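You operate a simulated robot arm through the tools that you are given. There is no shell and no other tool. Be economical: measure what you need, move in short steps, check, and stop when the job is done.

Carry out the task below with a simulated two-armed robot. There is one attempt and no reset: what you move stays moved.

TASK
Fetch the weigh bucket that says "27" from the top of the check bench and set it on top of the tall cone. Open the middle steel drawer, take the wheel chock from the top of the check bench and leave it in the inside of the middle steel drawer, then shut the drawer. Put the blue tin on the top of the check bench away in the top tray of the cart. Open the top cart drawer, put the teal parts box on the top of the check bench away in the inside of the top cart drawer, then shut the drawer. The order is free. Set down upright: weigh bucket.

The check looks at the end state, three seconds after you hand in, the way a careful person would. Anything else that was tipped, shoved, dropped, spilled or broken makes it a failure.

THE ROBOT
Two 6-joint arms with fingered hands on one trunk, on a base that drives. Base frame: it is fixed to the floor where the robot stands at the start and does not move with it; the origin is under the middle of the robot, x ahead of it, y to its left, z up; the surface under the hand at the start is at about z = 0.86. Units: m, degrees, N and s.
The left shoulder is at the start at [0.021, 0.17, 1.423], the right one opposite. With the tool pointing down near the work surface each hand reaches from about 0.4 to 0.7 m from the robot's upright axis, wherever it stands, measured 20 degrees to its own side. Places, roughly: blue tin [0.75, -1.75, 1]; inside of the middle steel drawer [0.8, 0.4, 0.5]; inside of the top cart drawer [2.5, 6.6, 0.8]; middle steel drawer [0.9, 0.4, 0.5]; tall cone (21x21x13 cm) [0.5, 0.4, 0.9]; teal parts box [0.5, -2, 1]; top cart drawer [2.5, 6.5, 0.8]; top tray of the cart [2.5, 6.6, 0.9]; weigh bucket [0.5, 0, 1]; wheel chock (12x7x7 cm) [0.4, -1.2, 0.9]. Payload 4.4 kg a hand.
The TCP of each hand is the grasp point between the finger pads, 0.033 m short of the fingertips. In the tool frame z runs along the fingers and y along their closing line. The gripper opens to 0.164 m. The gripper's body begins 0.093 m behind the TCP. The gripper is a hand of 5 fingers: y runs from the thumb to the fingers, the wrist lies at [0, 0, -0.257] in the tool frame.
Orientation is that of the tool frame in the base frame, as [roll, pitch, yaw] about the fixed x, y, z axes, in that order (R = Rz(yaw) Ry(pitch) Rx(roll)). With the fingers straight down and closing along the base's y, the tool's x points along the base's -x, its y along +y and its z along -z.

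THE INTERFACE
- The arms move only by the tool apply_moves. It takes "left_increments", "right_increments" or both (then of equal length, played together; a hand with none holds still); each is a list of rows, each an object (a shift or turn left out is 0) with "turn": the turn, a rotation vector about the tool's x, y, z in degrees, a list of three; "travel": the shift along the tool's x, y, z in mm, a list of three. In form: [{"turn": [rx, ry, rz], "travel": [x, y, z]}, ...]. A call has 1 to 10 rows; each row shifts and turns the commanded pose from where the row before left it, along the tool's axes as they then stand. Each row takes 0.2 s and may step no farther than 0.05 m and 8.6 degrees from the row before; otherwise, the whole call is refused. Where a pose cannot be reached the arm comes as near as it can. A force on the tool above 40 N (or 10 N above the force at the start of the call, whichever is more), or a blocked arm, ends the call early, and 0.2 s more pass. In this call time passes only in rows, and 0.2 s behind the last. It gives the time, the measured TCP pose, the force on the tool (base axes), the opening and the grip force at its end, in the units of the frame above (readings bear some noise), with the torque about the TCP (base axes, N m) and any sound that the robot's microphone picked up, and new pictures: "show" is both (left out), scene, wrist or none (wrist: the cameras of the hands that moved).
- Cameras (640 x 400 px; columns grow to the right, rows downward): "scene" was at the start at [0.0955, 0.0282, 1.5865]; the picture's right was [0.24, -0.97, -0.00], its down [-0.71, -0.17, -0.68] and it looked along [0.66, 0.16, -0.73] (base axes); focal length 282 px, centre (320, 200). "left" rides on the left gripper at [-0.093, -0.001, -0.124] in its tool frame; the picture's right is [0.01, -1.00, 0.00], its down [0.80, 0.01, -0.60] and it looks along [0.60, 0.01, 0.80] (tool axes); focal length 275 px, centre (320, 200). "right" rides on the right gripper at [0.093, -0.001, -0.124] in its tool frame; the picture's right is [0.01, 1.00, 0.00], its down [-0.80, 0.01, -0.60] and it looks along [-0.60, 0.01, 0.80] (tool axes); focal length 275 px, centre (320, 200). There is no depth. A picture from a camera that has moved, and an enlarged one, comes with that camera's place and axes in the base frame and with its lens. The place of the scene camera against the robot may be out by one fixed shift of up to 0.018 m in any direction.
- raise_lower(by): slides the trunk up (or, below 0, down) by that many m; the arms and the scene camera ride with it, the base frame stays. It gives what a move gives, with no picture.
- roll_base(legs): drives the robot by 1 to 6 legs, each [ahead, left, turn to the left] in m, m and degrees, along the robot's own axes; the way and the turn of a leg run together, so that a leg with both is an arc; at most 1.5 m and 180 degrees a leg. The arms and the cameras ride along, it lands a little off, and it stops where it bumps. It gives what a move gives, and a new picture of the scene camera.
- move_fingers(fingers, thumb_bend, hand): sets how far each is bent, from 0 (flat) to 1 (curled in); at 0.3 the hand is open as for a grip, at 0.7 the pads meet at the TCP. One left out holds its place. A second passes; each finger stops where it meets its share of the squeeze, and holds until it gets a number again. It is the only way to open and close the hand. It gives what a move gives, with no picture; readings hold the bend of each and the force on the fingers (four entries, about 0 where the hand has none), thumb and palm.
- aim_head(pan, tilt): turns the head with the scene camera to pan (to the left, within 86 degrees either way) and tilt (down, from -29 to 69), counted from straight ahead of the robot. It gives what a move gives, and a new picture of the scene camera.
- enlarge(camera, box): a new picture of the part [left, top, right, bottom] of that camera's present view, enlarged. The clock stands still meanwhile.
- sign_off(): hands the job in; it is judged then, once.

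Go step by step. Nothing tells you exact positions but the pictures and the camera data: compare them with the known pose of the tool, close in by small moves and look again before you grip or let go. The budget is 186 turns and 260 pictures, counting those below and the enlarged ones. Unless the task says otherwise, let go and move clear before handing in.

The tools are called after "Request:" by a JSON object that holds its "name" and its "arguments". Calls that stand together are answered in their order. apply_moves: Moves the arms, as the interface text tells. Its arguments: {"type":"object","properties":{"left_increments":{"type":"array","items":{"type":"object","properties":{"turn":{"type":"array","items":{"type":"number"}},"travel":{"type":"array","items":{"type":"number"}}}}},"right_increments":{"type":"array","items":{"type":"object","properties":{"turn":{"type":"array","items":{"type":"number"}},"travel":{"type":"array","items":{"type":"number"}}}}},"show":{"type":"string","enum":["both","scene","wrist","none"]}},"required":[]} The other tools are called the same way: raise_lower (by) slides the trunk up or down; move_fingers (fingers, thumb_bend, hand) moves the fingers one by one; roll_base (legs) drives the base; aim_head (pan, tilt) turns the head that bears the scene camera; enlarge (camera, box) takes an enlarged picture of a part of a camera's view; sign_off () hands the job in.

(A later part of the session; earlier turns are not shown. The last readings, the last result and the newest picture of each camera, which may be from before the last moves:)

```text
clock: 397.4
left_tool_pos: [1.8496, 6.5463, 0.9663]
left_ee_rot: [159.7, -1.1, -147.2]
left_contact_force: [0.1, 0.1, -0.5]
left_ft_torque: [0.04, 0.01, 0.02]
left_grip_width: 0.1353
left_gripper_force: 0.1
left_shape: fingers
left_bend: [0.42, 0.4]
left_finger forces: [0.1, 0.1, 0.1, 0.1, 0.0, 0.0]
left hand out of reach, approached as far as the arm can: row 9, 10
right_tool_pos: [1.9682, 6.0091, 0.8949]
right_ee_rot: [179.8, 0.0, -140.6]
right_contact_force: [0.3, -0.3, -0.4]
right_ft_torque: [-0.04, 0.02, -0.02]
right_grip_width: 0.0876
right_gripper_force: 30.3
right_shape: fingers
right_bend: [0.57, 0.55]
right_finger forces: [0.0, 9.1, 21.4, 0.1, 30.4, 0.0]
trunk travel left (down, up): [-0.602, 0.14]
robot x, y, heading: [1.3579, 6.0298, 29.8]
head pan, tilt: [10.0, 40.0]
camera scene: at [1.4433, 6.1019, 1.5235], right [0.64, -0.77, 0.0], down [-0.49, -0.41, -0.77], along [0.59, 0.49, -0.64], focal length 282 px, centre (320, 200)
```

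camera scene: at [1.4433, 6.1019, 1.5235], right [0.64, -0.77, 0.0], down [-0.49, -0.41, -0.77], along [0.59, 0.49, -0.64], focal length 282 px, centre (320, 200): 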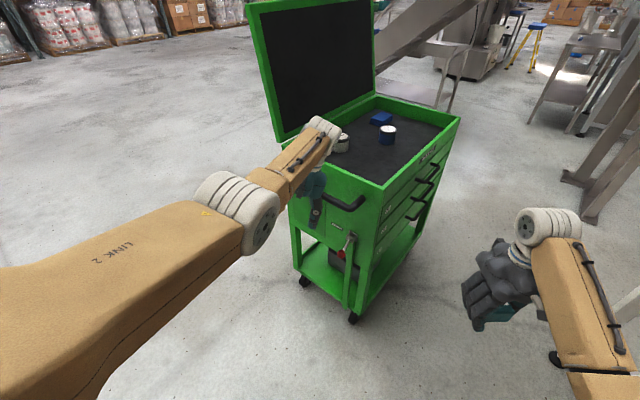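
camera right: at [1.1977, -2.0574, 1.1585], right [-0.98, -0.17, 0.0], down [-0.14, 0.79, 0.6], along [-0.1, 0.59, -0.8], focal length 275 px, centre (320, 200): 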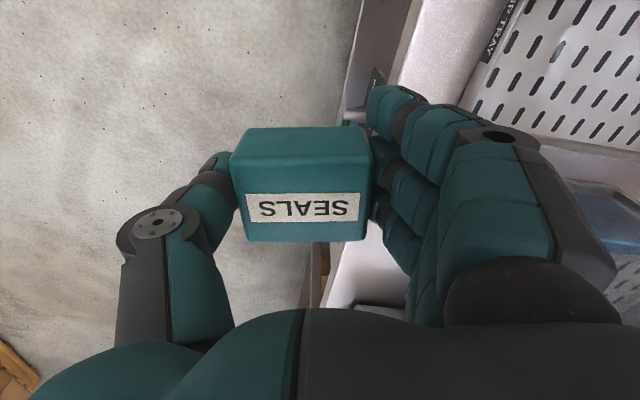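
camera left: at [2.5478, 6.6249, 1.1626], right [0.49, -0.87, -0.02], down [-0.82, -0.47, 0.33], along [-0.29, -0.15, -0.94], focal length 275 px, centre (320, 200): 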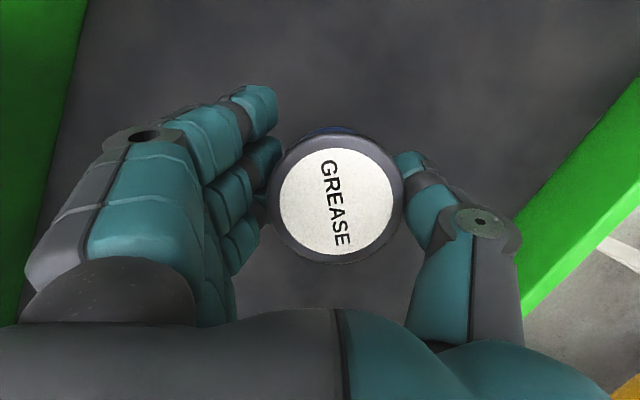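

Request:
{"name": "raise_lower", "arguments": {"by": 0.139}}

Request:
{"name": "apply_moves", "arguments": {"left_increments": [{"turn": [8, 0, 0], "travel": [20, 25, 0]}, {"turn": [8, 0, 0], "travel": [25, 25, 0]}, {"turn": [4, 0, 0], "travel": [25, 25, 0]}, {"travel": [25, 25, 0]}, {"travel": [20, 0, 0]}], "right_increments": [{"travel": [-25, 0, 0]}, {"travel": [-25, 0, 0]}, {"travel": [-25, 0, -10]}, {"travel": [-25, 0, -15]}, {"travel": [0, 0, -15]}], "show": "none"}}

Request:
{"name": "roll_base", "arguments": {"legs": [[0, 0, 30]]}}

```text
clock: 399.1
left_tool_pos: [1.85, 6.5467, 1.1052]
left_ee_rot: [159.6, -0.9, -147.3]
left_contact_force: [0.4, -0.1, -0.1]
left_ft_torque: [0.01, 0.02, -0.03]
left_grip_width: 0.1354
left_gripper_force: 0.2
left_shape: fingers
left_bend: [0.42, 0.4]
left_finger forces: [0.1, 0.1, 0.0, 0.1, 0.1, 0.1]
right_tool_pos: [1.969, 6.0089, 1.0333]
right_ee_rot: [179.8, 0.0, -140.6]
right_contact_force: [0.0, -0.3, -1.2]
right_ft_torque: [0.03, 0.04, 0.01]
right_grip_width: 0.0882
right_gripper_force: 30.5
right_shape: fingers
right_bend: [0.57, 0.55]
right_finger forces: [0.0, 9.1, 21.1, 0.0, 30.3, 0.0]
trunk travel left (down, up): [-0.741, 0.001]
robot x, y, heading: [1.3585, 6.0341, 29.9]
head pan, tilt: [10.0, 40.0]
```

```text
clock: 400.3
left_tool_pos: [1.7143, 6.5806, 1.1026]
left_ee_rot: [179.7, -0.7, -147.3]
left_contact_force: [-1.0, -0.1, 0.2]
left_ft_torque: [0.04, -0.02, -0.03]
left_grip_width: 0.1351
left_gripper_force: 0.1
left_shape: fingers
left_bend: [0.42, 0.4]
left_finger forces: [0.0, 0.0, 0.0, 0.0, 0.0, 0.0]
left hand out of reach, approached as far as the arm can: row 4, 5
right_tool_pos: [2.0461, 6.0705, 1.0745]
right_ee_rot: [179.8, 0.1, -140.6]
right_contact_force: [-0.3, 0.3, -0.8]
right_ft_torque: [0.05, 0.0, -0.02]
right_grip_width: 0.088
right_gripper_force: 30.0
right_shape: fingers
right_bend: [0.57, 0.55]
right_finger forces: [0.0, 9.1, 21.1, 0.0, 30.2, 0.0]
trunk travel left (down, up): [-0.741, 0.001]
robot x, y, heading: [1.3612, 6.0282, 29.6]
head pan, tilt: [10.0, 40.0]
```

```text
clock: 402.2
left_tool_pos: [1.3917, 6.6863, 1.1017]
left_ee_rot: [179.7, -0.8, -117.3]
left_contact_force: [0.2, 0.3, -0.1]
left_ft_torque: [-0.05, -0.05, 0.01]
left_grip_width: 0.1353
left_gripper_force: 0.0
left_shape: fingers
left_bend: [0.42, 0.4]
left_finger forces: [0.0, 0.0, 0.0, 0.1, 0.0, 0.0]
right_tool_pos: [1.934, 6.4121, 1.074]
right_ee_rot: [179.9, 0.0, -110.6]
right_contact_force: [-0.8, -0.5, -2.0]
right_ft_torque: [0.03, 0.0, 0.01]
right_grip_width: 0.088
right_gripper_force: 29.9
right_shape: fingers
right_bend: [0.57, 0.55]
right_finger forces: [0.0, 9.1, 20.9, 0.0, 30.0, 0.1]
trunk travel left (down, up): [-0.741, 0.001]
robot x, y, heading: [1.3584, 6.0359, 59.6]
head pan, tilt: [10.0, 40.0]
camera scene: at [1.4013, 6.1309, 1.6626], right [0.94, -0.34, 0.0], down [-0.22, -0.6, -0.77], along [0.26, 0.72, -0.64], focal length 282 px, centre (320, 200)
```

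scene: 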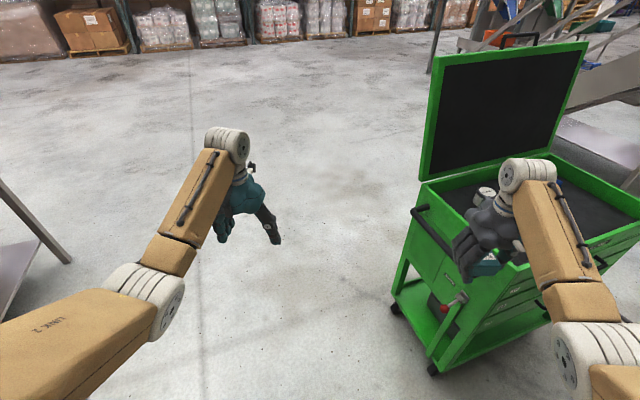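

Request:
{"name": "roll_base", "arguments": {"legs": [[0.263, -0.235, 0]]}}

Request:
{"name": "raise_lower", "arguments": {"by": -0.08}}

Request:
{"name": "apply_moves", "arguments": {"right_increments": [{"travel": [0, 0, 10]}], "show": "wrist"}}

```text
clock: 404.4
left_tool_pos: [1.7255, 6.7985, 1.1004]
left_ee_rot: [179.7, -0.9, -117.0]
left_contact_force: [1.1, 0.5, 0.0]
left_ft_torque: [-0.02, 0.02, 0.03]
left_grip_width: 0.1353
left_gripper_force: 0.1
left_shape: fingers
left_bend: [0.42, 0.4]
left_finger forces: [0.1, 0.0, 0.0, 0.0, 0.1, 0.0]
right_tool_pos: [2.2685, 6.5245, 1.0752]
right_ee_rot: [179.8, 0.1, -110.3]
right_contact_force: [0.0, 0.1, -1.4]
right_ft_torque: [-0.01, 0.06, 0.01]
right_grip_width: 0.0877
right_gripper_force: 29.5
right_shape: fingers
right_bend: [0.57, 0.55]
right_finger forces: [0.0, 9.1, 20.9, 0.1, 30.0, 0.0]
trunk travel left (down, up): [-0.741, 0.001]
robot x, y, heading: [1.6939, 6.1431, 60.2]
head pan, tilt: [10.0, 40.0]
camera scene: at [1.7373, 6.2424, 1.6626], right [0.94, -0.34, 0.0], down [-0.22, -0.6, -0.77], along [0.26, 0.72, -0.64], focal length 282 px, centre (320, 200)
```

scene: 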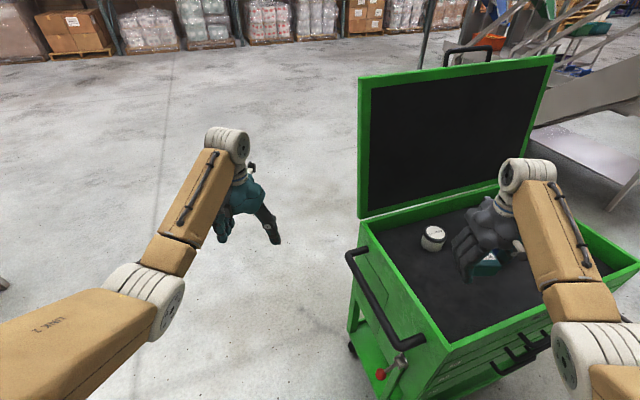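

```text
clock: 405.6
left_tool_pos: [1.7245, 6.7994, 1.0222]
left_ee_rot: [179.6, -0.7, -117.0]
left_contact_force: [-0.3, -0.4, 0.1]
left_ft_torque: [-0.01, 0.01, 0.0]
left_grip_width: 0.1351
left_gripper_force: 0.0
left_shape: fingers
left_bend: [0.42, 0.4]
left_finger forces: [0.1, 0.0, 0.1, 0.0, 0.0, 0.0]
right_tool_pos: [2.2676, 6.5241, 0.9951]
right_ee_rot: [179.9, 0.1, -110.2]
right_contact_force: [-0.5, 0.1, -1.8]
right_ft_torque: [0.01, 0.0, 0.0]
right_grip_width: 0.0878
right_gripper_force: 30.2
right_shape: fingers
right_bend: [0.57, 0.55]
right_finger forces: [0.0, 9.1, 20.9, 0.1, 29.9, 0.1]
trunk travel left (down, up): [-0.661, 0.081]
robot x, y, heading: [1.6958, 6.1431, 60.1]
head pan, tilt: [10.0, 40.0]
```

```text
clock: 406.0
left_tool_pos: [1.7252, 6.7978, 1.022]
left_ee_rot: [179.7, -0.8, -117.0]
left_contact_force: [0.0, 0.4, 0.5]
left_ft_torque: [-0.02, 0.0, 0.0]
left_grip_width: 0.1352
left_gripper_force: 0.1
left_shape: fingers
left_bend: [0.42, 0.4]
left_finger forces: [0.0, 0.0, 0.0, 0.0, 0.0, 0.0]
right_tool_pos: [2.2675, 6.5242, 0.9836]
right_ee_rot: [179.8, 0.1, -110.3]
right_contact_force: [0.3, -1.0, -0.7]
right_ft_torque: [0.0, 0.0, 0.0]
right_grip_width: 0.0878
right_gripper_force: 29.8
right_shape: fingers
right_bend: [0.57, 0.55]
right_finger forces: [0.0, 9.1, 20.9, 0.0, 29.9, 0.0]
trunk travel left (down, up): [-0.661, 0.081]
robot x, y, heading: [1.6972, 6.1435, 60.1]
head pan, tilt: [10.0, 40.0]
camera right: at [2.238, 6.4363, 1.1082], right [-0.94, 0.34, 0.0], down [0.27, 0.75, 0.6], along [0.2, 0.57, -0.8], focal length 275 px, centre (320, 200)
```

right: 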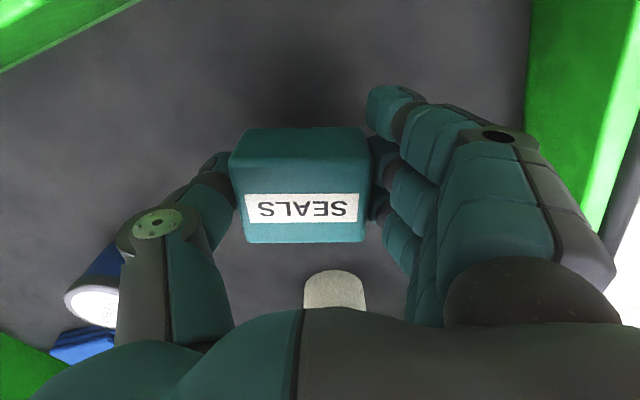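

Request:
{"name": "apply_moves", "arguments": {"right_increments": [{"travel": [0, 0, 25]}, {"travel": [0, 0, 8]}, {"travel": [0, 0, 4]}, {"travel": [0, 0, 4]}, {"travel": [0, 0, 3]}, {"travel": [0, 0, 3]}], "show": "none"}}

```text
clock: 407.4
left_tool_pos: [1.7224, 6.7977, 1.0227]
left_ee_rot: [179.7, -0.7, -117.1]
left_contact_force: [0.2, -0.6, 0.1]
left_ft_torque: [-0.03, 0.04, -0.01]
left_grip_width: 0.1354
left_gripper_force: 0.0
left_shape: fingers
left_bend: [0.42, 0.4]
left_finger forces: [0.0, 0.1, 0.0, 0.0, 0.0, 0.1]
right_tool_pos: [2.2664, 6.5243, 0.94]
right_ee_rot: [179.9, 0.3, -110.3]
right_contact_force: [-1.2, -2.8, 18.4]
right_ft_torque: [-0.6, 1.13, 0.14]
right_grip_width: 0.0879
right_gripper_force: 42.8
right_shape: fingers
right_bend: [0.58, 0.55]
right_finger forces: [17.2, 12.9, 22.8, 0.0, 32.5, 0.1]
trunk travel left (down, up): [-0.661, 0.081]
robot x, y, heading: [1.6967, 6.1406, 60.1]
head pan, tilt: [10.0, 40.0]
```

Request:
{"name": "apply_moves", "arguments": {"right_increments": [{"travel": [0, 0, -3]}], "show": "none"}}

Request:
{"name": "move_fingers", "arguments": {"hand": "right", "fingers": 0.36, "thumb_bend": 0.36}}

Request:
{"name": "raise_lower", "arguments": {"by": 0.08}}

Request:
{"name": "apply_moves", "arguments": {"right_increments": [{"travel": [0, 0, -25]}, {"travel": [0, 0, -25]}], "show": "wrist"}}

```text
clock: 407.8
left_tool_pos: [1.7247, 6.798, 1.0225]
left_ee_rot: [179.7, -0.9, -117.0]
left_contact_force: [0.5, 0.1, -0.1]
left_ft_torque: [0.0, -0.02, -0.01]
left_grip_width: 0.1352
left_gripper_force: 0.1
left_shape: fingers
left_bend: [0.42, 0.4]
left_finger forces: [0.0, 0.0, 0.0, 0.1, 0.1, 0.0]
right_tool_pos: [2.2674, 6.5247, 0.9409]
right_ee_rot: [179.8, 0.1, -110.3]
right_contact_force: [1.2, 2.3, 7.0]
right_ft_torque: [-0.08, 0.41, -0.06]
right_grip_width: 0.0878
right_gripper_force: 36.9
right_shape: fingers
right_bend: [0.58, 0.55]
right_finger forces: [5.5, 12.5, 23.3, 0.2, 32.3, 0.1]
trunk travel left (down, up): [-0.661, 0.081]
robot x, y, heading: [1.6952, 6.1427, 60.0]
head pan, tilt: [10.0, 40.0]
```

```text
clock: 408.8
left_tool_pos: [1.7232, 6.7985, 1.0213]
left_ee_rot: [179.7, -0.7, -117.0]
left_contact_force: [-0.1, -1.1, -0.3]
left_ft_torque: [0.0, 0.03, 0.01]
left_grip_width: 0.1352
left_gripper_force: 0.0
left_shape: fingers
left_bend: [0.42, 0.4]
left_finger forces: [0.0, 0.0, 0.0, 0.1, 0.0, 0.1]
right_tool_pos: [2.267, 6.5247, 0.9404]
right_ee_rot: [179.8, 0.1, -110.3]
right_contact_force: [0.1, 0.6, 0.0]
right_ft_torque: [-0.01, 0.03, 0.02]
right_grip_width: 0.1548
right_gripper_force: 0.0
right_shape: fingers
right_bend: [0.36, 0.36]
right_finger forces: [0.1, 0.0, 0.0, 0.0, 0.0, 0.0]
trunk travel left (down, up): [-0.661, 0.081]
robot x, y, heading: [1.6911, 6.1394, 60.1]
head pan, tilt: [10.0, 40.0]
```

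```text
clock: 410.0
left_tool_pos: [1.7246, 6.7973, 1.1017]
left_ee_rot: [179.6, -0.8, -117.0]
left_contact_force: [-0.3, -0.4, 0.6]
left_ft_torque: [-0.03, 0.03, -0.01]
left_grip_width: 0.1352
left_gripper_force: 0.1
left_shape: fingers
left_bend: [0.42, 0.4]
left_finger forces: [0.0, 0.1, 0.1, 0.0, 0.1, 0.1]
right_tool_pos: [2.2677, 6.525, 1.0197]
right_ee_rot: [179.8, 0.0, -110.4]
right_contact_force: [0.3, 0.1, 0.7]
right_ft_torque: [-0.04, -0.01, -0.01]
right_grip_width: 0.1547
right_gripper_force: 0.0
right_shape: fingers
right_bend: [0.36, 0.36]
right_finger forces: [0.1, 0.1, 0.1, 0.1, 0.1, 0.0]
trunk travel left (down, up): [-0.741, 0.001]
robot x, y, heading: [1.697, 6.1425, 59.9]
head pan, tilt: [10.0, 40.0]
```

```text
clock: 410.6
left_tool_pos: [1.725, 6.7978, 1.1009]
left_ee_rot: [179.7, -0.8, -117.0]
left_contact_force: [0.4, -0.5, -0.5]
left_ft_torque: [-0.02, 0.0, 0.0]
left_grip_width: 0.135
left_gripper_force: 0.1
left_shape: fingers
left_bend: [0.42, 0.4]
left_finger forces: [0.1, 0.1, 0.0, 0.0, 0.1, 0.1]
right_tool_pos: [2.2697, 6.5243, 1.0706]
right_ee_rot: [179.9, 0.1, -110.4]
right_contact_force: [0.4, -0.5, 0.7]
right_ft_torque: [0.0, 0.01, -0.02]
right_grip_width: 0.1547
right_gripper_force: 0.0
right_shape: fingers
right_bend: [0.36, 0.36]
right_finger forces: [0.1, 0.1, 0.1, 0.0, 0.0, 0.1]
trunk travel left (down, up): [-0.741, 0.001]
robot x, y, heading: [1.6922, 6.142, 60.0]
head pan, tilt: [10.0, 40.0]
camera right: at [2.2383, 6.437, 1.1948], right [-0.94, 0.34, 0.0], down [0.27, 0.75, 0.6], along [0.2, 0.57, -0.8], focal length 275 px, centre (320, 200)
```

right: 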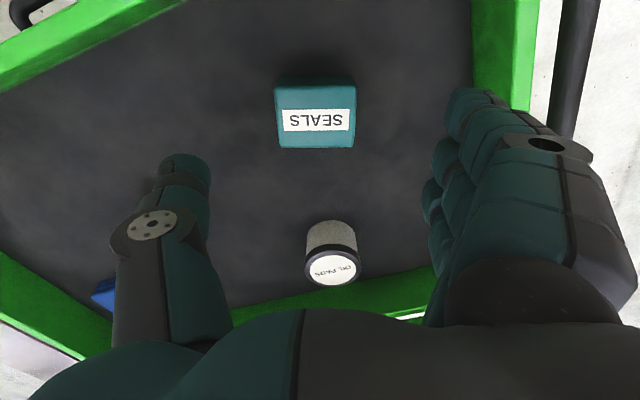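

Box is resting in the tray. Backing off and turning the right hand to point forward for the top drawer handle.

Request:
{"name": "roll_base", "arguments": {"legs": [[-0.22, 0.38, 0]]}}

Request:
{"name": "raise_lower", "arguments": {"by": -0.15}}

Request:
{"name": "apply_moves", "arguments": {"right_increments": [{"turn": [0, -8.6, 0]}, {"turn": [0, -8.6, 0]}, {"turn": [0, -8.6, 0]}, {"turn": [0, -8.6, 0]}, {"turn": [0, -8.6, 0]}, {"turn": [0, -8.6, 0]}, {"turn": [0, -8.6, 0]}, {"turn": [0, -8.6, 0]}, {"turn": [0, -8.6, 0]}, {"turn": [0, -8.6, 0]}], "show": "none"}}

Request:
{"name": "apply_moves", "arguments": {"right_increments": [{"turn": [0, 0, 8.6]}, {"turn": [0, 0, 8.6]}, {"turn": [0, 0, 8.6]}, {"turn": [0, 0, 8.6]}, {"turn": [0, 0, 8.6]}, {"turn": [0, 0, 8.6]}, {"turn": [0, 0, 8.6]}, {"turn": [0, 0, 8.6]}, {"turn": [0, 0, 8.6]}, {"turn": [0, 0, 8.6]}], "show": "scene"}}

```text
clock: 413.3
left_tool_pos: [1.2838, 6.7937, 1.1016]
left_ee_rot: [179.8, -0.8, -117.1]
left_contact_force: [0.6, 0.1, 0.6]
left_ft_torque: [-0.02, 0.0, 0.0]
left_grip_width: 0.1353
left_gripper_force: 0.0
left_shape: fingers
left_bend: [0.42, 0.4]
left_finger forces: [0.0, 0.0, 0.0, 0.0, 0.0, 0.0]
right_tool_pos: [1.8282, 6.5205, 1.0711]
right_ee_rot: [179.9, 0.1, -110.2]
right_contact_force: [0.3, -0.3, -0.1]
right_ft_torque: [0.0, 0.01, -0.01]
right_grip_width: 0.1548
right_gripper_force: 0.0
right_shape: fingers
right_bend: [0.36, 0.36]
right_finger forces: [0.0, 0.0, 0.0, 0.0, 0.0, 0.1]
trunk travel left (down, up): [-0.741, 0.001]
robot x, y, heading: [1.2566, 6.1376, 60.1]
head pan, tilt: [10.0, 40.0]
camera scene: at [1.2963, 6.2374, 1.6626], right [0.94, -0.34, 0.0], down [-0.22, -0.6, -0.77], along [0.26, 0.72, -0.64], focal length 282 px, centre (320, 200)
```

scene: 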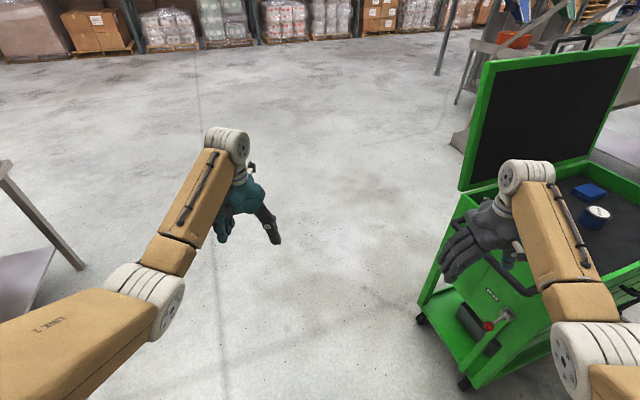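

```text
clock: 415.0
left_tool_pos: [1.2851, 6.7944, 0.9509]
left_ee_rot: [179.8, -0.8, -117.0]
left_contact_force: [0.1, 0.9, 0.2]
left_ft_torque: [0.02, 0.0, -0.01]
left_grip_width: 0.1353
left_gripper_force: 0.0
left_shape: fingers
left_bend: [0.42, 0.4]
left_finger forces: [0.0, 0.0, 0.1, 0.0, 0.0, 0.0]
right_tool_pos: [1.8293, 6.5211, 0.9204]
right_ee_rot: [179.8, 0.2, -110.3]
right_contact_force: [0.1, 0.7, -0.3]
right_ft_torque: [0.02, 0.0, 0.05]
right_grip_width: 0.155
right_gripper_force: 0.0
right_shape: fingers
right_bend: [0.36, 0.36]
right_finger forces: [0.0, 0.0, 0.1, 0.1, 0.1, 0.1]
trunk travel left (down, up): [-0.591, 0.151]
robot x, y, heading: [1.2552, 6.1381, 60.1]
head pan, tilt: [10.0, 40.0]
```

```text
clock: 417.2
left_tool_pos: [1.2839, 6.794, 0.9505]
left_ee_rot: [179.8, -0.6, -117.0]
left_contact_force: [-0.1, 0.3, 0.4]
left_ft_torque: [-0.01, -0.01, 0.02]
left_grip_width: 0.1353
left_gripper_force: 0.1
left_shape: fingers
left_bend: [0.42, 0.4]
left_finger forces: [0.0, 0.0, 0.0, 0.0, 0.0, 0.0]
right_tool_pos: [1.8278, 6.5205, 0.9283]
right_ee_rot: [-176.2, 85.3, -107.0]
right_contact_force: [-0.1, 0.3, 0.7]
right_ft_torque: [-0.08, 0.11, -0.02]
right_grip_width: 0.1552
right_gripper_force: 0.1
right_shape: fingers
right_bend: [0.36, 0.36]
right_finger forces: [0.0, 0.0, 0.0, 0.1, 0.0, 0.0]
right hand out of reach, approached as far as the arm can: row 10
trunk travel left (down, up): [-0.591, 0.151]
robot x, y, heading: [1.255, 6.1388, 60.0]
head pan, tilt: [10.0, 40.0]
```

```text
clock: 419.4
left_tool_pos: [1.2848, 6.7934, 0.9505]
left_ee_rot: [179.8, -0.7, -116.9]
left_contact_force: [-0.7, 0.0, -0.1]
left_ft_torque: [-0.05, 0.01, 0.0]
left_grip_width: 0.1352
left_gripper_force: 0.0
left_shape: fingers
left_bend: [0.42, 0.4]
left_finger forces: [0.0, 0.0, 0.0, 0.0, 0.0, 0.0]
right_tool_pos: [1.8269, 6.5207, 0.9298]
right_ee_rot: [94.1, 3.6, 159.9]
right_contact_force: [0.7, -0.6, 0.0]
right_ft_torque: [0.03, -0.01, -0.02]
right_grip_width: 0.1551
right_gripper_force: 0.0
right_shape: fingers
right_bend: [0.36, 0.36]
right_finger forces: [0.0, 0.1, 0.0, 0.0, 0.1, 0.0]
trunk travel left (down, up): [-0.591, 0.151]
robot x, y, heading: [1.2572, 6.1367, 60.3]
head pan, tilt: [10.0, 40.0]
camera scene: at [1.298, 6.2391, 1.5126], right [0.94, -0.34, 0.0], down [-0.22, -0.6, -0.77], along [0.26, 0.72, -0.64], focal length 282 px, centre (320, 200)
```

scene: 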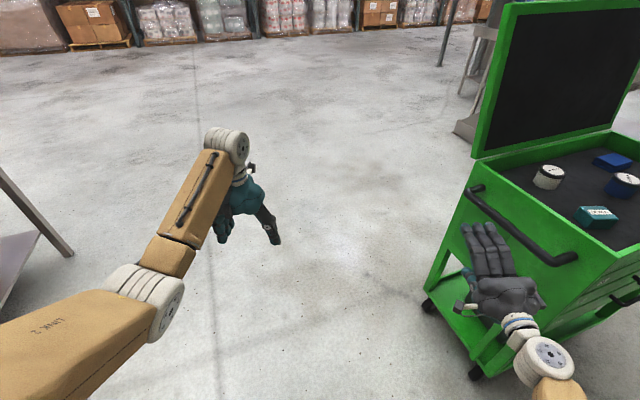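

Request:
{"name": "apply_moves", "arguments": {"left_increments": [{"travel": [25, 25, 0]}, {"travel": [25, 25, 0]}, {"travel": [25, 25, 0]}, {"travel": [25, 0, 0]}], "show": "none"}}

Request:
{"name": "roll_base", "arguments": {"legs": [[0, 0, -10.3], [-0.153, -0.129, 0], [0.372, -0.384, 0]]}}

Request:
{"name": "apply_moves", "arguments": {"right_increments": [{"turn": [0, 5, 0]}, {"turn": [-4, 0, 0]}], "show": "wrist"}}

```text
clock: 420.4
left_tool_pos: [1.1678, 6.7555, 0.9313]
left_ee_rot: [179.9, -0.5, -117.1]
left_contact_force: [-0.3, -0.3, 0.8]
left_ft_torque: [0.01, 0.02, 0.0]
left_grip_width: 0.1353
left_gripper_force: 0.0
left_shape: fingers
left_bend: [0.42, 0.4]
left_finger forces: [0.0, 0.1, 0.0, 0.0, 0.0, 0.0]
left hand out of reach, approached as far as the arm can: row 1, 2, 4
right_tool_pos: [1.8267, 6.5205, 0.9295]
right_ee_rot: [93.8, 3.8, 159.9]
right_contact_force: [-0.4, 0.5, -0.6]
right_ft_torque: [-0.03, -0.05, 0.0]
right_grip_width: 0.1548
right_gripper_force: 0.1
right_shape: fingers
right_bend: [0.36, 0.36]
right_finger forces: [0.0, 0.0, 0.0, 0.0, 0.2, 0.1]
trunk travel left (down, up): [-0.591, 0.151]
robot x, y, heading: [1.2544, 6.1392, 60.2]
head pan, tilt: [10.0, 40.0]
```

```text
clock: 425.4
left_tool_pos: [1.8149, 6.5969, 0.9306]
left_ee_rot: [179.9, -0.5, -127.3]
left_contact_force: [0.5, 0.4, 0.5]
left_ft_torque: [-0.01, 0.04, 0.01]
left_grip_width: 0.1351
left_gripper_force: 0.1
left_shape: fingers
left_bend: [0.42, 0.4]
left_finger forces: [0.0, 0.1, 0.0, 0.0, 0.0, 0.0]
right_tool_pos: [2.4218, 6.2481, 0.9285]
right_ee_rot: [93.9, 3.8, 149.7]
right_contact_force: [0.4, -0.8, -0.2]
right_ft_torque: [0.0, 0.02, 0.03]
right_grip_width: 0.1551
right_gripper_force: 0.0
right_shape: fingers
right_bend: [0.36, 0.36]
right_finger forces: [0.1, 0.0, 0.1, 0.0, 0.0, 0.0]
trunk travel left (down, up): [-0.591, 0.151]
robot x, y, heading: [1.792, 5.9734, 49.6]
head pan, tilt: [10.0, 40.0]
camera scene: at [1.8489, 6.0669, 1.5125], right [0.86, -0.5, 0.0], down [-0.32, -0.56, -0.77], along [0.38, 0.66, -0.64], focal length 282 px, centre (320, 200)
```

scene: 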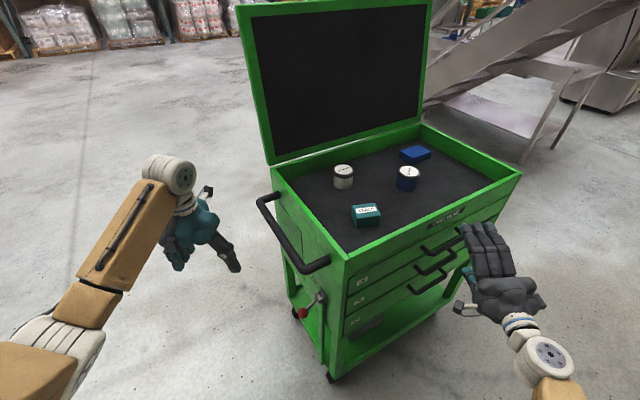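

```text
clock: 426.0
left_tool_pos: [1.8137, 6.5984, 0.9307]
left_ee_rot: [180.0, -0.5, -127.3]
left_contact_force: [-0.3, 0.3, 0.2]
left_ft_torque: [-0.04, 0.0, 0.01]
left_grip_width: 0.1352
left_gripper_force: 0.0
left_shape: fingers
left_bend: [0.42, 0.4]
left_finger forces: [0.0, 0.0, 0.1, 0.1, 0.0, 0.0]
right_tool_pos: [2.4201, 6.2472, 0.9291]
right_ee_rot: [90.3, 3.5, 154.7]
right_contact_force: [-0.3, 0.2, -0.3]
right_ft_torque: [0.02, -0.01, 0.0]
right_grip_width: 0.1552
right_gripper_force: 0.1
right_shape: fingers
right_bend: [0.36, 0.36]
right_finger forces: [0.0, 0.1, 0.1, 0.0, 0.1, 0.0]
trunk travel left (down, up): [-0.591, 0.151]
robot x, y, heading: [1.7864, 5.9751, 49.6]
head pan, tilt: [10.0, 40.0]
camera right: at [2.2839, 6.1755, 0.9238], right [-0.06, 0.04, 1.0], down [0.47, -0.88, 0.06], along [0.88, 0.47, 0.04], focal length 275 px, centre (320, 200)
```

right: 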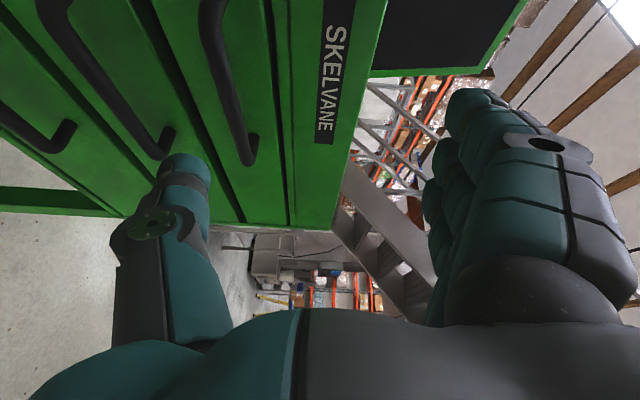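

Request:
{"name": "raise_lower", "arguments": {"by": -0.077}}

Request:
{"name": "move_fingers", "arguments": {"hand": "right", "fingers": 0.52, "thumb_bend": 0.52}}

Request:
{"name": "apply_moves", "arguments": {"right_increments": [{"turn": [0, 0, -3.5], "travel": [0, 0, 40]}], "show": "wrist"}}

```text
clock: 427.1
left_tool_pos: [1.8131, 6.5979, 0.8541]
left_ee_rot: [179.8, -0.5, -127.2]
left_contact_force: [1.4, 0.9, -0.2]
left_ft_torque: [0.02, -0.02, 0.0]
left_grip_width: 0.1353
left_gripper_force: 0.0
left_shape: fingers
left_bend: [0.42, 0.4]
left_finger forces: [0.0, 0.0, 0.0, 0.0, 0.1, 0.0]
right_tool_pos: [2.4202, 6.2478, 0.8529]
right_ee_rot: [90.2, 3.4, 154.7]
right_contact_force: [0.3, 0.1, -0.4]
right_ft_torque: [-0.02, -0.02, 0.01]
right_grip_width: 0.1546
right_gripper_force: 0.0
right_shape: fingers
right_bend: [0.36, 0.36]
right_finger forces: [0.1, 0.0, 0.0, 0.0, 0.0, 0.1]
trunk travel left (down, up): [-0.514, 0.228]
robot x, y, heading: [1.7924, 5.9752, 49.7]
head pan, tilt: [10.0, 40.0]
```

```text
clock: 428.1
left_tool_pos: [1.8137, 6.5976, 0.8546]
left_ee_rot: [179.9, -0.6, -127.3]
left_contact_force: [-0.4, 0.1, 1.0]
left_ft_torque: [-0.01, 0.0, 0.02]
left_grip_width: 0.1351
left_gripper_force: 0.0
left_shape: fingers
left_bend: [0.42, 0.4]
left_finger forces: [0.0, 0.0, 0.0, 0.0, 0.0, 0.0]
right_tool_pos: [2.4204, 6.2479, 0.8513]
right_ee_rot: [90.3, 3.5, 154.6]
right_contact_force: [-0.1, 0.2, -0.4]
right_ft_torque: [-0.01, -0.01, 0.04]
right_grip_width: 0.093
right_gripper_force: 0.0
right_shape: fingers
right_bend: [0.52, 0.52]
right_finger forces: [0.0, 0.1, 0.0, 0.0, 0.0, 0.1]
trunk travel left (down, up): [-0.514, 0.228]
robot x, y, heading: [1.791, 5.9722, 49.8]
head pan, tilt: [10.0, 40.0]
```

```text
clock: 428.6
left_tool_pos: [1.8139, 6.5995, 0.8524]
left_ee_rot: [179.9, -0.6, -127.2]
left_contact_force: [0.3, -0.3, -0.4]
left_ft_torque: [-0.01, 0.03, -0.01]
left_grip_width: 0.1353
left_gripper_force: 0.0
left_shape: fingers
left_bend: [0.42, 0.4]
left_finger forces: [0.0, 0.0, 0.1, 0.0, 0.0, 0.0]
right_tool_pos: [2.4387, 6.2845, 0.8523]
right_ee_rot: [90.4, 7.0, 154.6]
right_contact_force: [-0.5, 0.6, 0.4]
right_ft_torque: [0.06, 0.0, 0.0]
right_grip_width: 0.0928
right_gripper_force: 0.1
right_shape: fingers
right_bend: [0.52, 0.52]
right_finger forces: [0.0, 0.1, 0.0, 0.0, 0.0, 0.0]
trunk travel left (down, up): [-0.514, 0.228]
robot x, y, heading: [1.7941, 5.9722, 50.1]
head pan, tilt: [10.0, 40.0]
camera right: at [2.3032, 6.212, 0.8409], right [-0.12, 0.06, 0.99], down [0.46, -0.88, 0.11], along [0.88, 0.47, 0.07], focal length 275 px, centre (320, 200)
```

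right: 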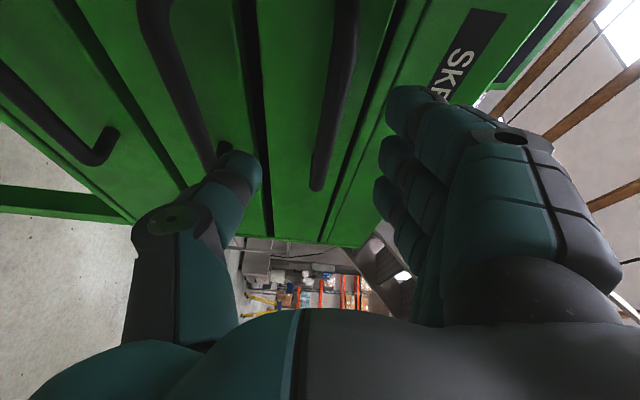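

Request:
{"name": "apply_moves", "arguments": {"right_increments": [{"turn": [0, 0, 7]}, {"travel": [0, 5, 25]}, {"travel": [0, 0, 20]}], "show": "wrist"}}

```text
clock: 429.4
left_tool_pos: [1.8141, 6.5987, 0.8547]
left_ee_rot: [179.9, -0.5, -127.4]
left_contact_force: [0.2, -0.1, -0.4]
left_ft_torque: [-0.03, 0.02, 0.0]
left_grip_width: 0.1349
left_gripper_force: 0.0
left_shape: fingers
left_bend: [0.42, 0.4]
left_finger forces: [0.1, 0.0, 0.0, 0.0, 0.0, 0.1]
right_tool_pos: [2.4571, 6.3241, 0.8573]
right_ee_rot: [90.3, -0.1, 154.5]
right_contact_force: [0.1, 0.4, 0.1]
right_ft_torque: [0.03, -0.02, -0.01]
right_grip_width: 0.0928
right_gripper_force: 0.1
right_shape: fingers
right_bend: [0.52, 0.52]
right_finger forces: [0.0, 0.0, 0.0, 0.1, 0.1, 0.1]
trunk travel left (down, up): [-0.514, 0.228]
robot x, y, heading: [1.7931, 5.9759, 49.9]
head pan, tilt: [10.0, 40.0]
camera right: at [2.3212, 6.2528, 0.8567], right [-0.01, 0.01, 1.0], down [0.47, -0.88, 0.01], along [0.88, 0.47, 0.0], focal length 275 px, centre (320, 200)
```

right: 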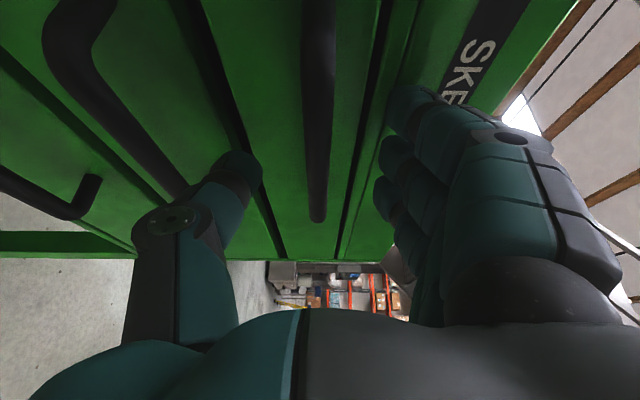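

Request:
{"name": "apply_moves", "arguments": {"right_increments": [{"turn": [0, 8, 0]}, {"turn": [0, 8, 0]}, {"travel": [0, 0, 10]}, {"travel": [0, 0, 8]}], "show": "wrist"}}

```text
clock: 430.4
left_tool_pos: [1.8138, 6.5956, 0.8552]
left_ee_rot: [179.9, -0.4, -127.4]
left_contact_force: [0.4, 0.0, 0.7]
left_ft_torque: [-0.04, 0.07, 0.02]
left_grip_width: 0.1352
left_gripper_force: 0.1
left_shape: fingers
left_bend: [0.42, 0.4]
left_finger forces: [0.1, 0.0, 0.1, 0.0, 0.1, 0.1]
right_tool_pos: [2.4592, 6.3381, 0.8563]
right_ee_rot: [90.2, -0.1, 170.7]
right_contact_force: [-7.4, -24.0, 1.1]
right_ft_torque: [1.38, -0.36, 1.4]
right_grip_width: 0.0931
right_gripper_force: 12.6
right_shape: fingers
right_bend: [0.52, 0.52]
right_finger forces: [24.1, 0.0, 0.1, 0.0, 0.0, 0.0]
trunk travel left (down, up): [-0.514, 0.228]
robot x, y, heading: [1.7893, 5.9783, 49.7]
head pan, tilt: [10.0, 40.0]
camera right: at [2.3483, 6.2309, 0.8567], right [-0.01, 0.01, 1.0], down [0.69, -0.72, 0.01], along [0.72, 0.69, 0.0], focal length 275 px, centre (320, 200)
```

right: 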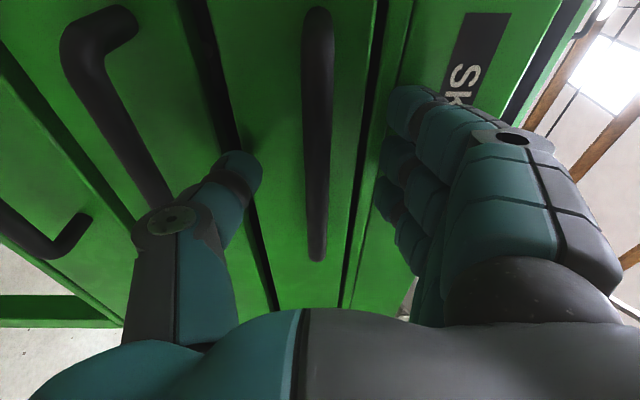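

Request:
{"name": "apply_moves", "arguments": {"right_increments": [{"travel": [0, 0, -3]}], "show": "none"}}

Request:
{"name": "move_fingers", "arguments": {"hand": "right", "fingers": 0.85, "thumb_bend": 0.85}}

Request:
{"name": "apply_moves", "arguments": {"right_increments": [{"travel": [0, 0, -10]}, {"travel": [0, 0, -10]}, {"travel": [0, 0, -10]}], "show": "wrist"}}

```text
clock: 430.8
left_tool_pos: [1.8134, 6.5959, 0.8543]
left_ee_rot: [179.9, -0.4, -127.2]
left_contact_force: [1.3, -0.6, 0.3]
left_ft_torque: [-0.02, 0.0, 0.03]
left_grip_width: 0.1351
left_gripper_force: 0.1
left_shape: fingers
left_bend: [0.42, 0.4]
left_finger forces: [0.0, 0.0, 0.0, 0.0, 0.0, 0.0]
right_tool_pos: [2.459, 6.3381, 0.8567]
right_ee_rot: [90.2, -0.3, 170.6]
right_contact_force: [-3.7, -13.5, 0.1]
right_ft_torque: [0.73, -0.18, 0.76]
right_grip_width: 0.0931
right_gripper_force: 7.3
right_shape: fingers
right_bend: [0.52, 0.52]
right_finger forces: [14.2, 0.0, 0.1, 0.0, 0.0, 0.0]
trunk travel left (down, up): [-0.514, 0.228]
robot x, y, heading: [1.7894, 5.9765, 49.9]
head pan, tilt: [10.0, 40.0]
```

```text
clock: 431.8
left_tool_pos: [1.8136, 6.5966, 0.8541]
left_ee_rot: [179.9, -0.4, -127.3]
left_contact_force: [-0.5, -0.1, 0.4]
left_ft_torque: [0.0, -0.03, 0.02]
left_grip_width: 0.1353
left_gripper_force: 0.1
left_shape: fingers
left_bend: [0.42, 0.4]
left_finger forces: [0.0, 0.1, 0.0, 0.0, 0.1, 0.0]
right_tool_pos: [2.4597, 6.3402, 0.8596]
right_ee_rot: [90.0, -0.1, 170.8]
right_contact_force: [4.3, 0.8, 16.5]
right_ft_torque: [0.13, -1.93, 0.63]
right_grip_width: 0.0315
right_gripper_force: 35.8
right_shape: fingers
right_bend: [0.75, 0.75]
right_finger forces: [7.4, 0.0, 0.1, 37.6, 26.9, 0.0]
trunk travel left (down, up): [-0.514, 0.228]
robot x, y, heading: [1.7894, 5.9753, 49.6]
head pan, tilt: [10.0, 40.0]
```

```text
clock: 432.7
left_tool_pos: [1.8146, 6.5972, 0.8532]
left_ee_rot: [179.9, -0.5, -127.3]
left_contact_force: [0.6, -0.4, -0.2]
left_ft_torque: [-0.01, -0.04, 0.01]
left_grip_width: 0.1354
left_gripper_force: 0.0
left_shape: fingers
left_bend: [0.42, 0.4]
left_finger forces: [0.0, 0.0, 0.0, 0.0, 0.1, 0.1]
right_tool_pos: [2.4584, 6.3112, 0.8613]
right_ee_rot: [90.0, 0.4, 170.4]
right_contact_force: [8.9, 0.7, 3.4]
right_ft_torque: [0.31, -1.23, 1.58]
right_grip_width: 0.0315
right_gripper_force: 41.3
right_shape: fingers
right_bend: [0.75, 0.75]
right_finger forces: [18.5, 0.0, 0.0, 34.9, 29.7, 0.0]
trunk travel left (down, up): [-0.514, 0.228]
robot x, y, heading: [1.7912, 5.9735, 49.5]
head pan, tilt: [10.0, 40.0]
stopped in row 3 (right hand): the force on the tool passed its limit at 41 N (the readings are from after the stop); the commanded pose is now the measured one
camera right: at [2.347, 6.2041, 0.8603], right [-0.02, 0.0, 1.0], down [0.69, -0.72, 0.02], along [0.72, 0.69, 0.01], focal length 275 px, centre (320, 200)
```

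right: 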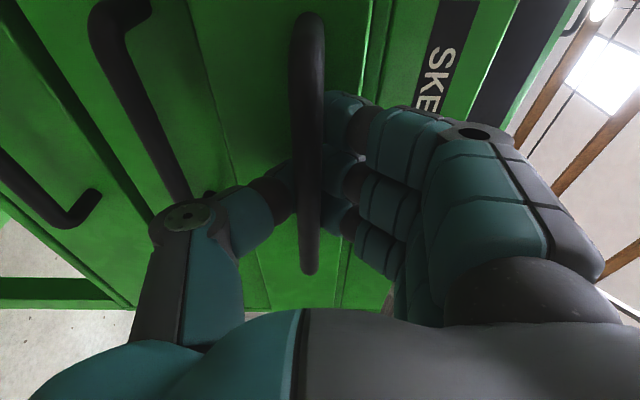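

The drawer is moving; I'll pull strictly along -y.

Request:
{"name": "apply_moves", "arguments": {"right_increments": [{"travel": [-4, 0, -9.9]}, {"travel": [-2, 0, -11.8]}, {"travel": [-2, 0, -11.8]}, {"travel": [-2, 0, -11.8]}, {"travel": [-2, 0, -11.8]}, {"travel": [-2, 0, -11.8]}], "show": "scene"}}

```text
clock: 434.1
left_tool_pos: [1.8141, 6.5975, 0.8532]
left_ee_rot: [179.9, -0.4, -127.2]
left_contact_force: [0.1, 0.6, -0.6]
left_ft_torque: [0.01, 0.03, -0.03]
left_grip_width: 0.1353
left_gripper_force: 0.1
left_shape: fingers
left_bend: [0.42, 0.4]
left_finger forces: [0.1, 0.0, 0.0, 0.1, 0.0, 0.0]
right_tool_pos: [2.4598, 6.2404, 0.8608]
right_ee_rot: [90.1, 0.2, 170.5]
right_contact_force: [-3.3, -1.6, 6.6]
right_ft_torque: [0.25, -1.55, 2.07]
right_grip_width: 0.0313
right_gripper_force: 45.7
right_shape: fingers
right_bend: [0.75, 0.75]
right_finger forces: [22.9, 0.1, 0.0, 39.6, 29.5, 0.0]
trunk travel left (down, up): [-0.514, 0.228]
robot x, y, heading: [1.7906, 5.9744, 49.8]
head pan, tilt: [10.0, 40.0]
camera scene: at [1.8497, 6.0693, 1.4356], right [0.86, -0.5, 0.0], down [-0.32, -0.56, -0.77], along [0.39, 0.66, -0.64], focal length 282 px, centre (320, 200)
```

scene: 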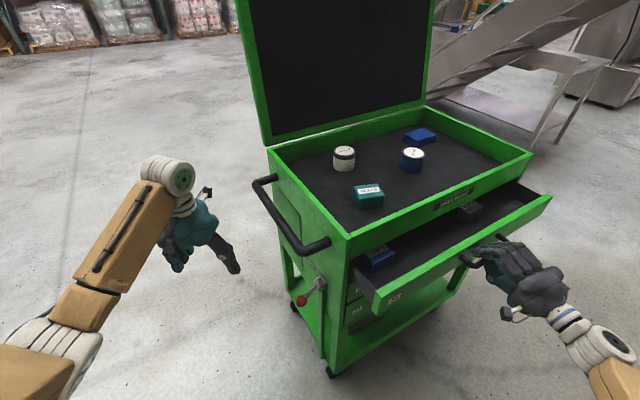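

Request:
{"name": "apply_moves", "arguments": {"right_increments": [{"travel": [-2, 0, -11.8]}, {"travel": [-2, 0, -11.8]}, {"travel": [-2, 0, -11.8]}, {"travel": [-2, 0, -11.8]}, {"travel": [-2, 0, -11.8]}, {"travel": [-2, 0, -11.8]}, {"travel": [-2, 0, -11.8]}, {"travel": [-2, 0, -11.8]}], "show": "none"}}

```text
clock: 435.9
left_tool_pos: [1.8145, 6.5971, 0.8539]
left_ee_rot: [180.0, -0.4, -127.3]
left_contact_force: [0.3, -0.1, 1.0]
left_ft_torque: [0.01, -0.01, 0.0]
left_grip_width: 0.1352
left_gripper_force: 0.0
left_shape: fingers
left_bend: [0.42, 0.4]
left_finger forces: [0.0, 0.0, 0.1, 0.0, 0.1, 0.0]
right_tool_pos: [2.458, 6.1436, 0.8614]
right_ee_rot: [89.9, 0.2, 170.5]
right_contact_force: [-1.4, -1.7, 10.5]
right_ft_torque: [0.35, -1.5, 2.28]
right_grip_width: 0.0317
right_gripper_force: 48.7
right_shape: fingers
right_bend: [0.75, 0.75]
right_finger forces: [27.3, 0.0, 0.1, 41.1, 29.2, 0.0]
trunk travel left (down, up): [-0.514, 0.228]
robot x, y, heading: [1.7894, 5.9762, 50.1]
head pan, tilt: [10.0, 40.0]
```

Request:
{"name": "apply_moves", "arguments": {"right_increments": [{"travel": [-2, 0, -11.8]}, {"travel": [-2, 0, -11.8]}, {"travel": [-2, 0, -11.8]}], "show": "none"}}

Request:
{"name": "move_fingers", "arguments": {"hand": "right", "fingers": 0.5, "thumb_bend": 0.5}}

Request:
{"name": "apply_moves", "arguments": {"right_increments": [{"travel": [0, 0, -20]}, {"travel": [0, 0, -20]}], "show": "scene"}}

```text
clock: 436.7
left_tool_pos: [1.8146, 6.5967, 0.8547]
left_ee_rot: [179.9, -0.4, -127.3]
left_contact_force: [-0.4, 0.1, -0.5]
left_ft_torque: [0.02, 0.02, -0.01]
left_grip_width: 0.135
left_gripper_force: 0.0
left_shape: fingers
left_bend: [0.42, 0.4]
left_finger forces: [0.0, 0.1, 0.0, 0.0, 0.1, 0.1]
right_tool_pos: [2.4588, 6.1084, 0.8607]
right_ee_rot: [90.1, 0.1, 170.5]
right_contact_force: [-0.2, -0.7, 10.2]
right_ft_torque: [0.31, -1.53, 2.32]
right_grip_width: 0.0313
right_gripper_force: 49.4
right_shape: fingers
right_bend: [0.75, 0.75]
right_finger forces: [28.4, 0.1, 0.0, 41.2, 29.8, 0.1]
trunk travel left (down, up): [-0.514, 0.228]
robot x, y, heading: [1.7942, 5.9731, 50.0]
head pan, tilt: [10.0, 40.0]
```

```text
clock: 437.7
left_tool_pos: [1.8147, 6.597, 0.8529]
left_ee_rot: [179.9, -0.4, -127.3]
left_contact_force: [-0.9, 0.4, -0.1]
left_ft_torque: [0.02, 0.01, 0.02]
left_grip_width: 0.1351
left_gripper_force: 0.0
left_shape: fingers
left_bend: [0.42, 0.4]
left_finger forces: [0.2, 0.1, 0.0, 0.0, 0.0, 0.0]
right_tool_pos: [2.4604, 6.1096, 0.8615]
right_ee_rot: [90.0, 0.2, 170.4]
right_contact_force: [0.4, 0.0, 0.6]
right_ft_torque: [0.01, -0.01, 0.02]
right_grip_width: 0.0985
right_gripper_force: 0.0
right_shape: fingers
right_bend: [0.5, 0.5]
right_finger forces: [0.0, 0.1, 0.1, 0.1, 0.0, 0.0]
trunk travel left (down, up): [-0.514, 0.228]
robot x, y, heading: [1.7916, 5.9752, 49.7]
head pan, tilt: [10.0, 40.0]
```

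```text
clock: 438.3
left_tool_pos: [1.8141, 6.596, 0.8528]
left_ee_rot: [179.9, -0.5, -127.3]
left_contact_force: [0.5, 0.0, 0.6]
left_ft_torque: [0.01, 0.02, 0.0]
left_grip_width: 0.1355
left_gripper_force: 0.0
left_shape: fingers
left_bend: [0.42, 0.4]
left_finger forces: [0.0, 0.0, 0.0, 0.1, 0.0, 0.0]
right_tool_pos: [2.4527, 6.0694, 0.8615]
right_ee_rot: [90.0, 0.1, 170.6]
right_contact_force: [-0.9, 0.2, 0.1]
right_ft_torque: [-0.04, 0.02, 0.02]
right_grip_width: 0.0989
right_gripper_force: 0.0
right_shape: fingers
right_bend: [0.5, 0.5]
right_finger forces: [0.0, 0.0, 0.0, 0.0, 0.0, 0.0]
trunk travel left (down, up): [-0.514, 0.228]
robot x, y, heading: [1.7903, 5.9735, 49.8]
head pan, tilt: [10.0, 40.0]
camera scene: at [1.8509, 6.0696, 1.4355], right [0.86, -0.5, 0.0], down [-0.32, -0.56, -0.77], along [0.39, 0.66, -0.64], focal length 282 px, centre (320, 200)
```

scene: 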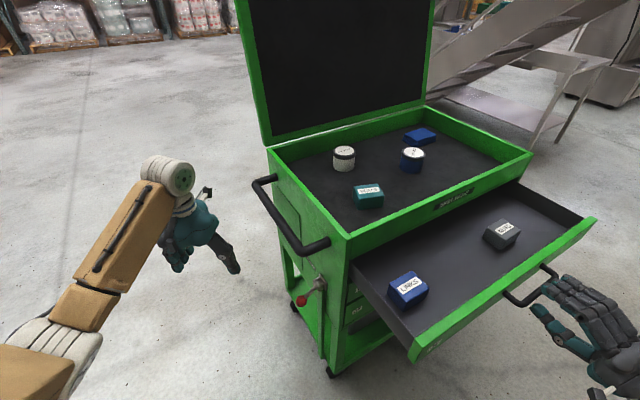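

The drawer is open ~0.23 m, with free space between two boxes inside. I'll move aside, turn the right hand down again and fetch the teal box.

Request:
{"name": "roll_base", "arguments": {"legs": [[-0.33, 0.39, 0]]}}

Request:
{"name": "raise_lower", "arguments": {"by": 0.2}}

Request:
{"name": "apply_moves", "arguments": {"right_increments": [{"turn": [0, -7, 0]}, {"turn": [0, -7, 0]}, {"turn": [0, -7, 0]}, {"turn": [4, 0, 0]}, {"turn": [0, 0, -8.6]}, {"turn": [0, 0, -8.6]}, {"turn": [0, 0, -8.6]}, {"turn": [0, 0, -8.6]}, {"turn": [0, 0, -8.6]}, {"turn": [0, 0, -8.6]}], "show": "none"}}

Request:
{"name": "apply_moves", "arguments": {"right_increments": [{"turn": [0, 0, -8.6]}, {"turn": [0, 0, -8.6]}, {"turn": [0, 0, -8.6]}, {"turn": [0, 0, -8.6]}, {"turn": [0, 0, -3.5]}, {"turn": [0, 8.6, 0]}, {"turn": [0, 8.6, 0]}, {"turn": [0, 8.6, 0]}, {"turn": [0, 8.6, 0]}, {"turn": [0, 8.6, 0]}], "show": "none"}}

Request:
{"name": "apply_moves", "arguments": {"right_increments": [{"turn": [0, 8.6, 0]}, {"turn": [0, 8.6, 0]}, {"turn": [0, 8.6, 0]}, {"turn": [0, 8.6, 0]}, {"turn": [0, 8.6, 0]}], "show": "none"}}

```text
clock: 441.3
left_tool_pos: [1.3032, 6.5961, 0.8524]
left_ee_rot: [179.9, -0.4, -127.2]
left_contact_force: [0.9, 0.7, 0.6]
left_ft_torque: [-0.02, -0.03, 0.02]
left_grip_width: 0.135
left_gripper_force: 0.0
left_shape: fingers
left_bend: [0.42, 0.4]
left_finger forces: [0.1, 0.1, 0.0, 0.0, 0.1, 0.1]
right_tool_pos: [1.9418, 6.0718, 0.863]
right_ee_rot: [90.1, 0.0, 170.5]
right_contact_force: [0.0, 0.4, -0.2]
right_ft_torque: [-0.06, -0.01, -0.03]
right_grip_width: 0.0988
right_gripper_force: 0.0
right_shape: fingers
right_bend: [0.5, 0.5]
right_finger forces: [0.0, 0.0, 0.0, 0.1, 0.0, 0.0]
trunk travel left (down, up): [-0.514, 0.228]
robot x, y, heading: [1.2808, 5.9712, 50.0]
head pan, tilt: [10.0, 40.0]
camera scene: at [1.3398, 6.0695, 1.4355], right [0.86, -0.5, 0.0], down [-0.32, -0.56, -0.77], along [0.38, 0.66, -0.64], focal length 282 px, centre (320, 200)
```

scene: 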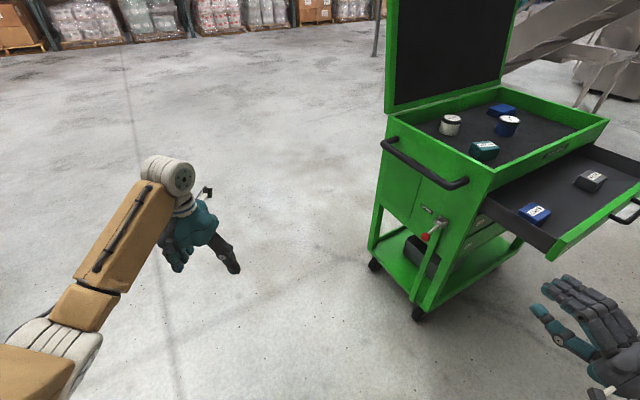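

```text
clock: 443.5
left_tool_pos: [1.302, 6.5966, 1.0533]
left_ee_rot: [179.9, -0.5, -127.2]
left_contact_force: [-0.4, -0.1, 0.5]
left_ft_torque: [0.0, 0.02, 0.0]
left_grip_width: 0.1348
left_gripper_force: 0.1
left_shape: fingers
left_bend: [0.42, 0.4]
left_finger forces: [0.0, 0.1, 0.1, 0.0, 0.1, 0.0]
right_tool_pos: [1.9436, 6.0708, 1.0599]
right_ee_rot: [90.0, 0.1, 170.4]
right_contact_force: [0.7, -0.8, 0.2]
right_ft_torque: [0.0, -0.04, -0.02]
right_grip_width: 0.099
right_gripper_force: 0.1
right_shape: fingers
right_bend: [0.5, 0.5]
right_finger forces: [0.0, 0.0, 0.0, 0.0, 0.0, 0.1]
trunk travel left (down, up): [-0.714, 0.028]
robot x, y, heading: [1.2816, 5.9724, 49.6]
head pan, tilt: [10.0, 40.0]
```

```text
clock: 445.7
left_tool_pos: [1.3047, 6.5973, 1.0535]
left_ee_rot: [180.0, -0.6, -127.2]
left_contact_force: [-0.3, 0.4, -0.4]
left_ft_torque: [-0.05, 0.02, -0.01]
left_grip_width: 0.1355
left_gripper_force: 0.0
left_shape: fingers
left_bend: [0.42, 0.4]
left_finger forces: [0.1, 0.0, 0.1, 0.0, 0.0, 0.0]
right_tool_pos: [1.94, 6.0982, 1.0587]
right_ee_rot: [97.6, 51.5, 155.6]
right_contact_force: [-0.2, -0.4, -0.3]
right_ft_torque: [-0.01, 0.01, -0.02]
right_grip_width: 0.0986
right_gripper_force: 0.0
right_shape: fingers
right_bend: [0.5, 0.5]
right_finger forces: [0.1, 0.0, 0.1, 0.0, 0.0, 0.0]
right hand out of reach, approached as far as the arm can: row 3
trunk travel left (down, up): [-0.714, 0.028]
robot x, y, heading: [1.2814, 5.9724, 50.0]
head pan, tilt: [10.0, 40.0]
```

```text
clock: 447.9
left_tool_pos: [1.3044, 6.598, 1.053]
left_ee_rot: [179.9, -0.5, -127.3]
left_contact_force: [0.6, 0.4, -0.5]
left_ft_torque: [-0.02, -0.01, -0.01]
left_grip_width: 0.1353
left_gripper_force: 0.0
left_shape: fingers
left_bend: [0.42, 0.4]
left_finger forces: [0.0, 0.0, 0.0, 0.1, 0.0, 0.0]
right_tool_pos: [1.9253, 6.1392, 1.0974]
right_ee_rot: [179.4, 46.0, -119.9]
right_contact_force: [0.0, 0.1, -0.9]
right_ft_torque: [0.02, 0.0, -0.02]
right_grip_width: 0.0991
right_gripper_force: 0.1
right_shape: fingers
right_bend: [0.5, 0.5]
right_finger forces: [0.0, 0.0, 0.0, 0.0, 0.1, 0.1]
right hand out of reach, approached as far as the arm can: row 1, 2, 3, 4, 5, 6
trunk travel left (down, up): [-0.714, 0.028]
robot x, y, heading: [1.2812, 5.9762, 50.0]
head pan, tilt: [10.0, 40.0]
```

```text
clock: 449.1
left_tool_pos: [1.3026, 6.598, 1.0537]
left_ee_rot: [179.8, -0.4, -127.3]
left_contact_force: [0.6, 0.2, 0.0]
left_ft_torque: [-0.05, 0.03, 0.01]
left_grip_width: 0.1354
left_gripper_force: 0.0
left_shape: fingers
left_bend: [0.42, 0.4]
left_finger forces: [0.1, 0.1, 0.1, 0.0, 0.0, 0.1]
right_tool_pos: [1.9245, 6.1401, 1.0975]
right_ee_rot: [179.5, 3.0, -119.3]
right_contact_force: [0.6, 0.4, -0.8]
right_ft_torque: [0.0, 0.02, 0.04]
right_grip_width: 0.0987
right_gripper_force: 0.0
right_shape: fingers
right_bend: [0.5, 0.5]
right_finger forces: [0.0, 0.1, 0.0, 0.0, 0.1, 0.1]
trunk travel left (down, up): [-0.714, 0.028]
robot x, y, heading: [1.2773, 5.9721, 50.0]
head pan, tilt: [10.0, 40.0]
```

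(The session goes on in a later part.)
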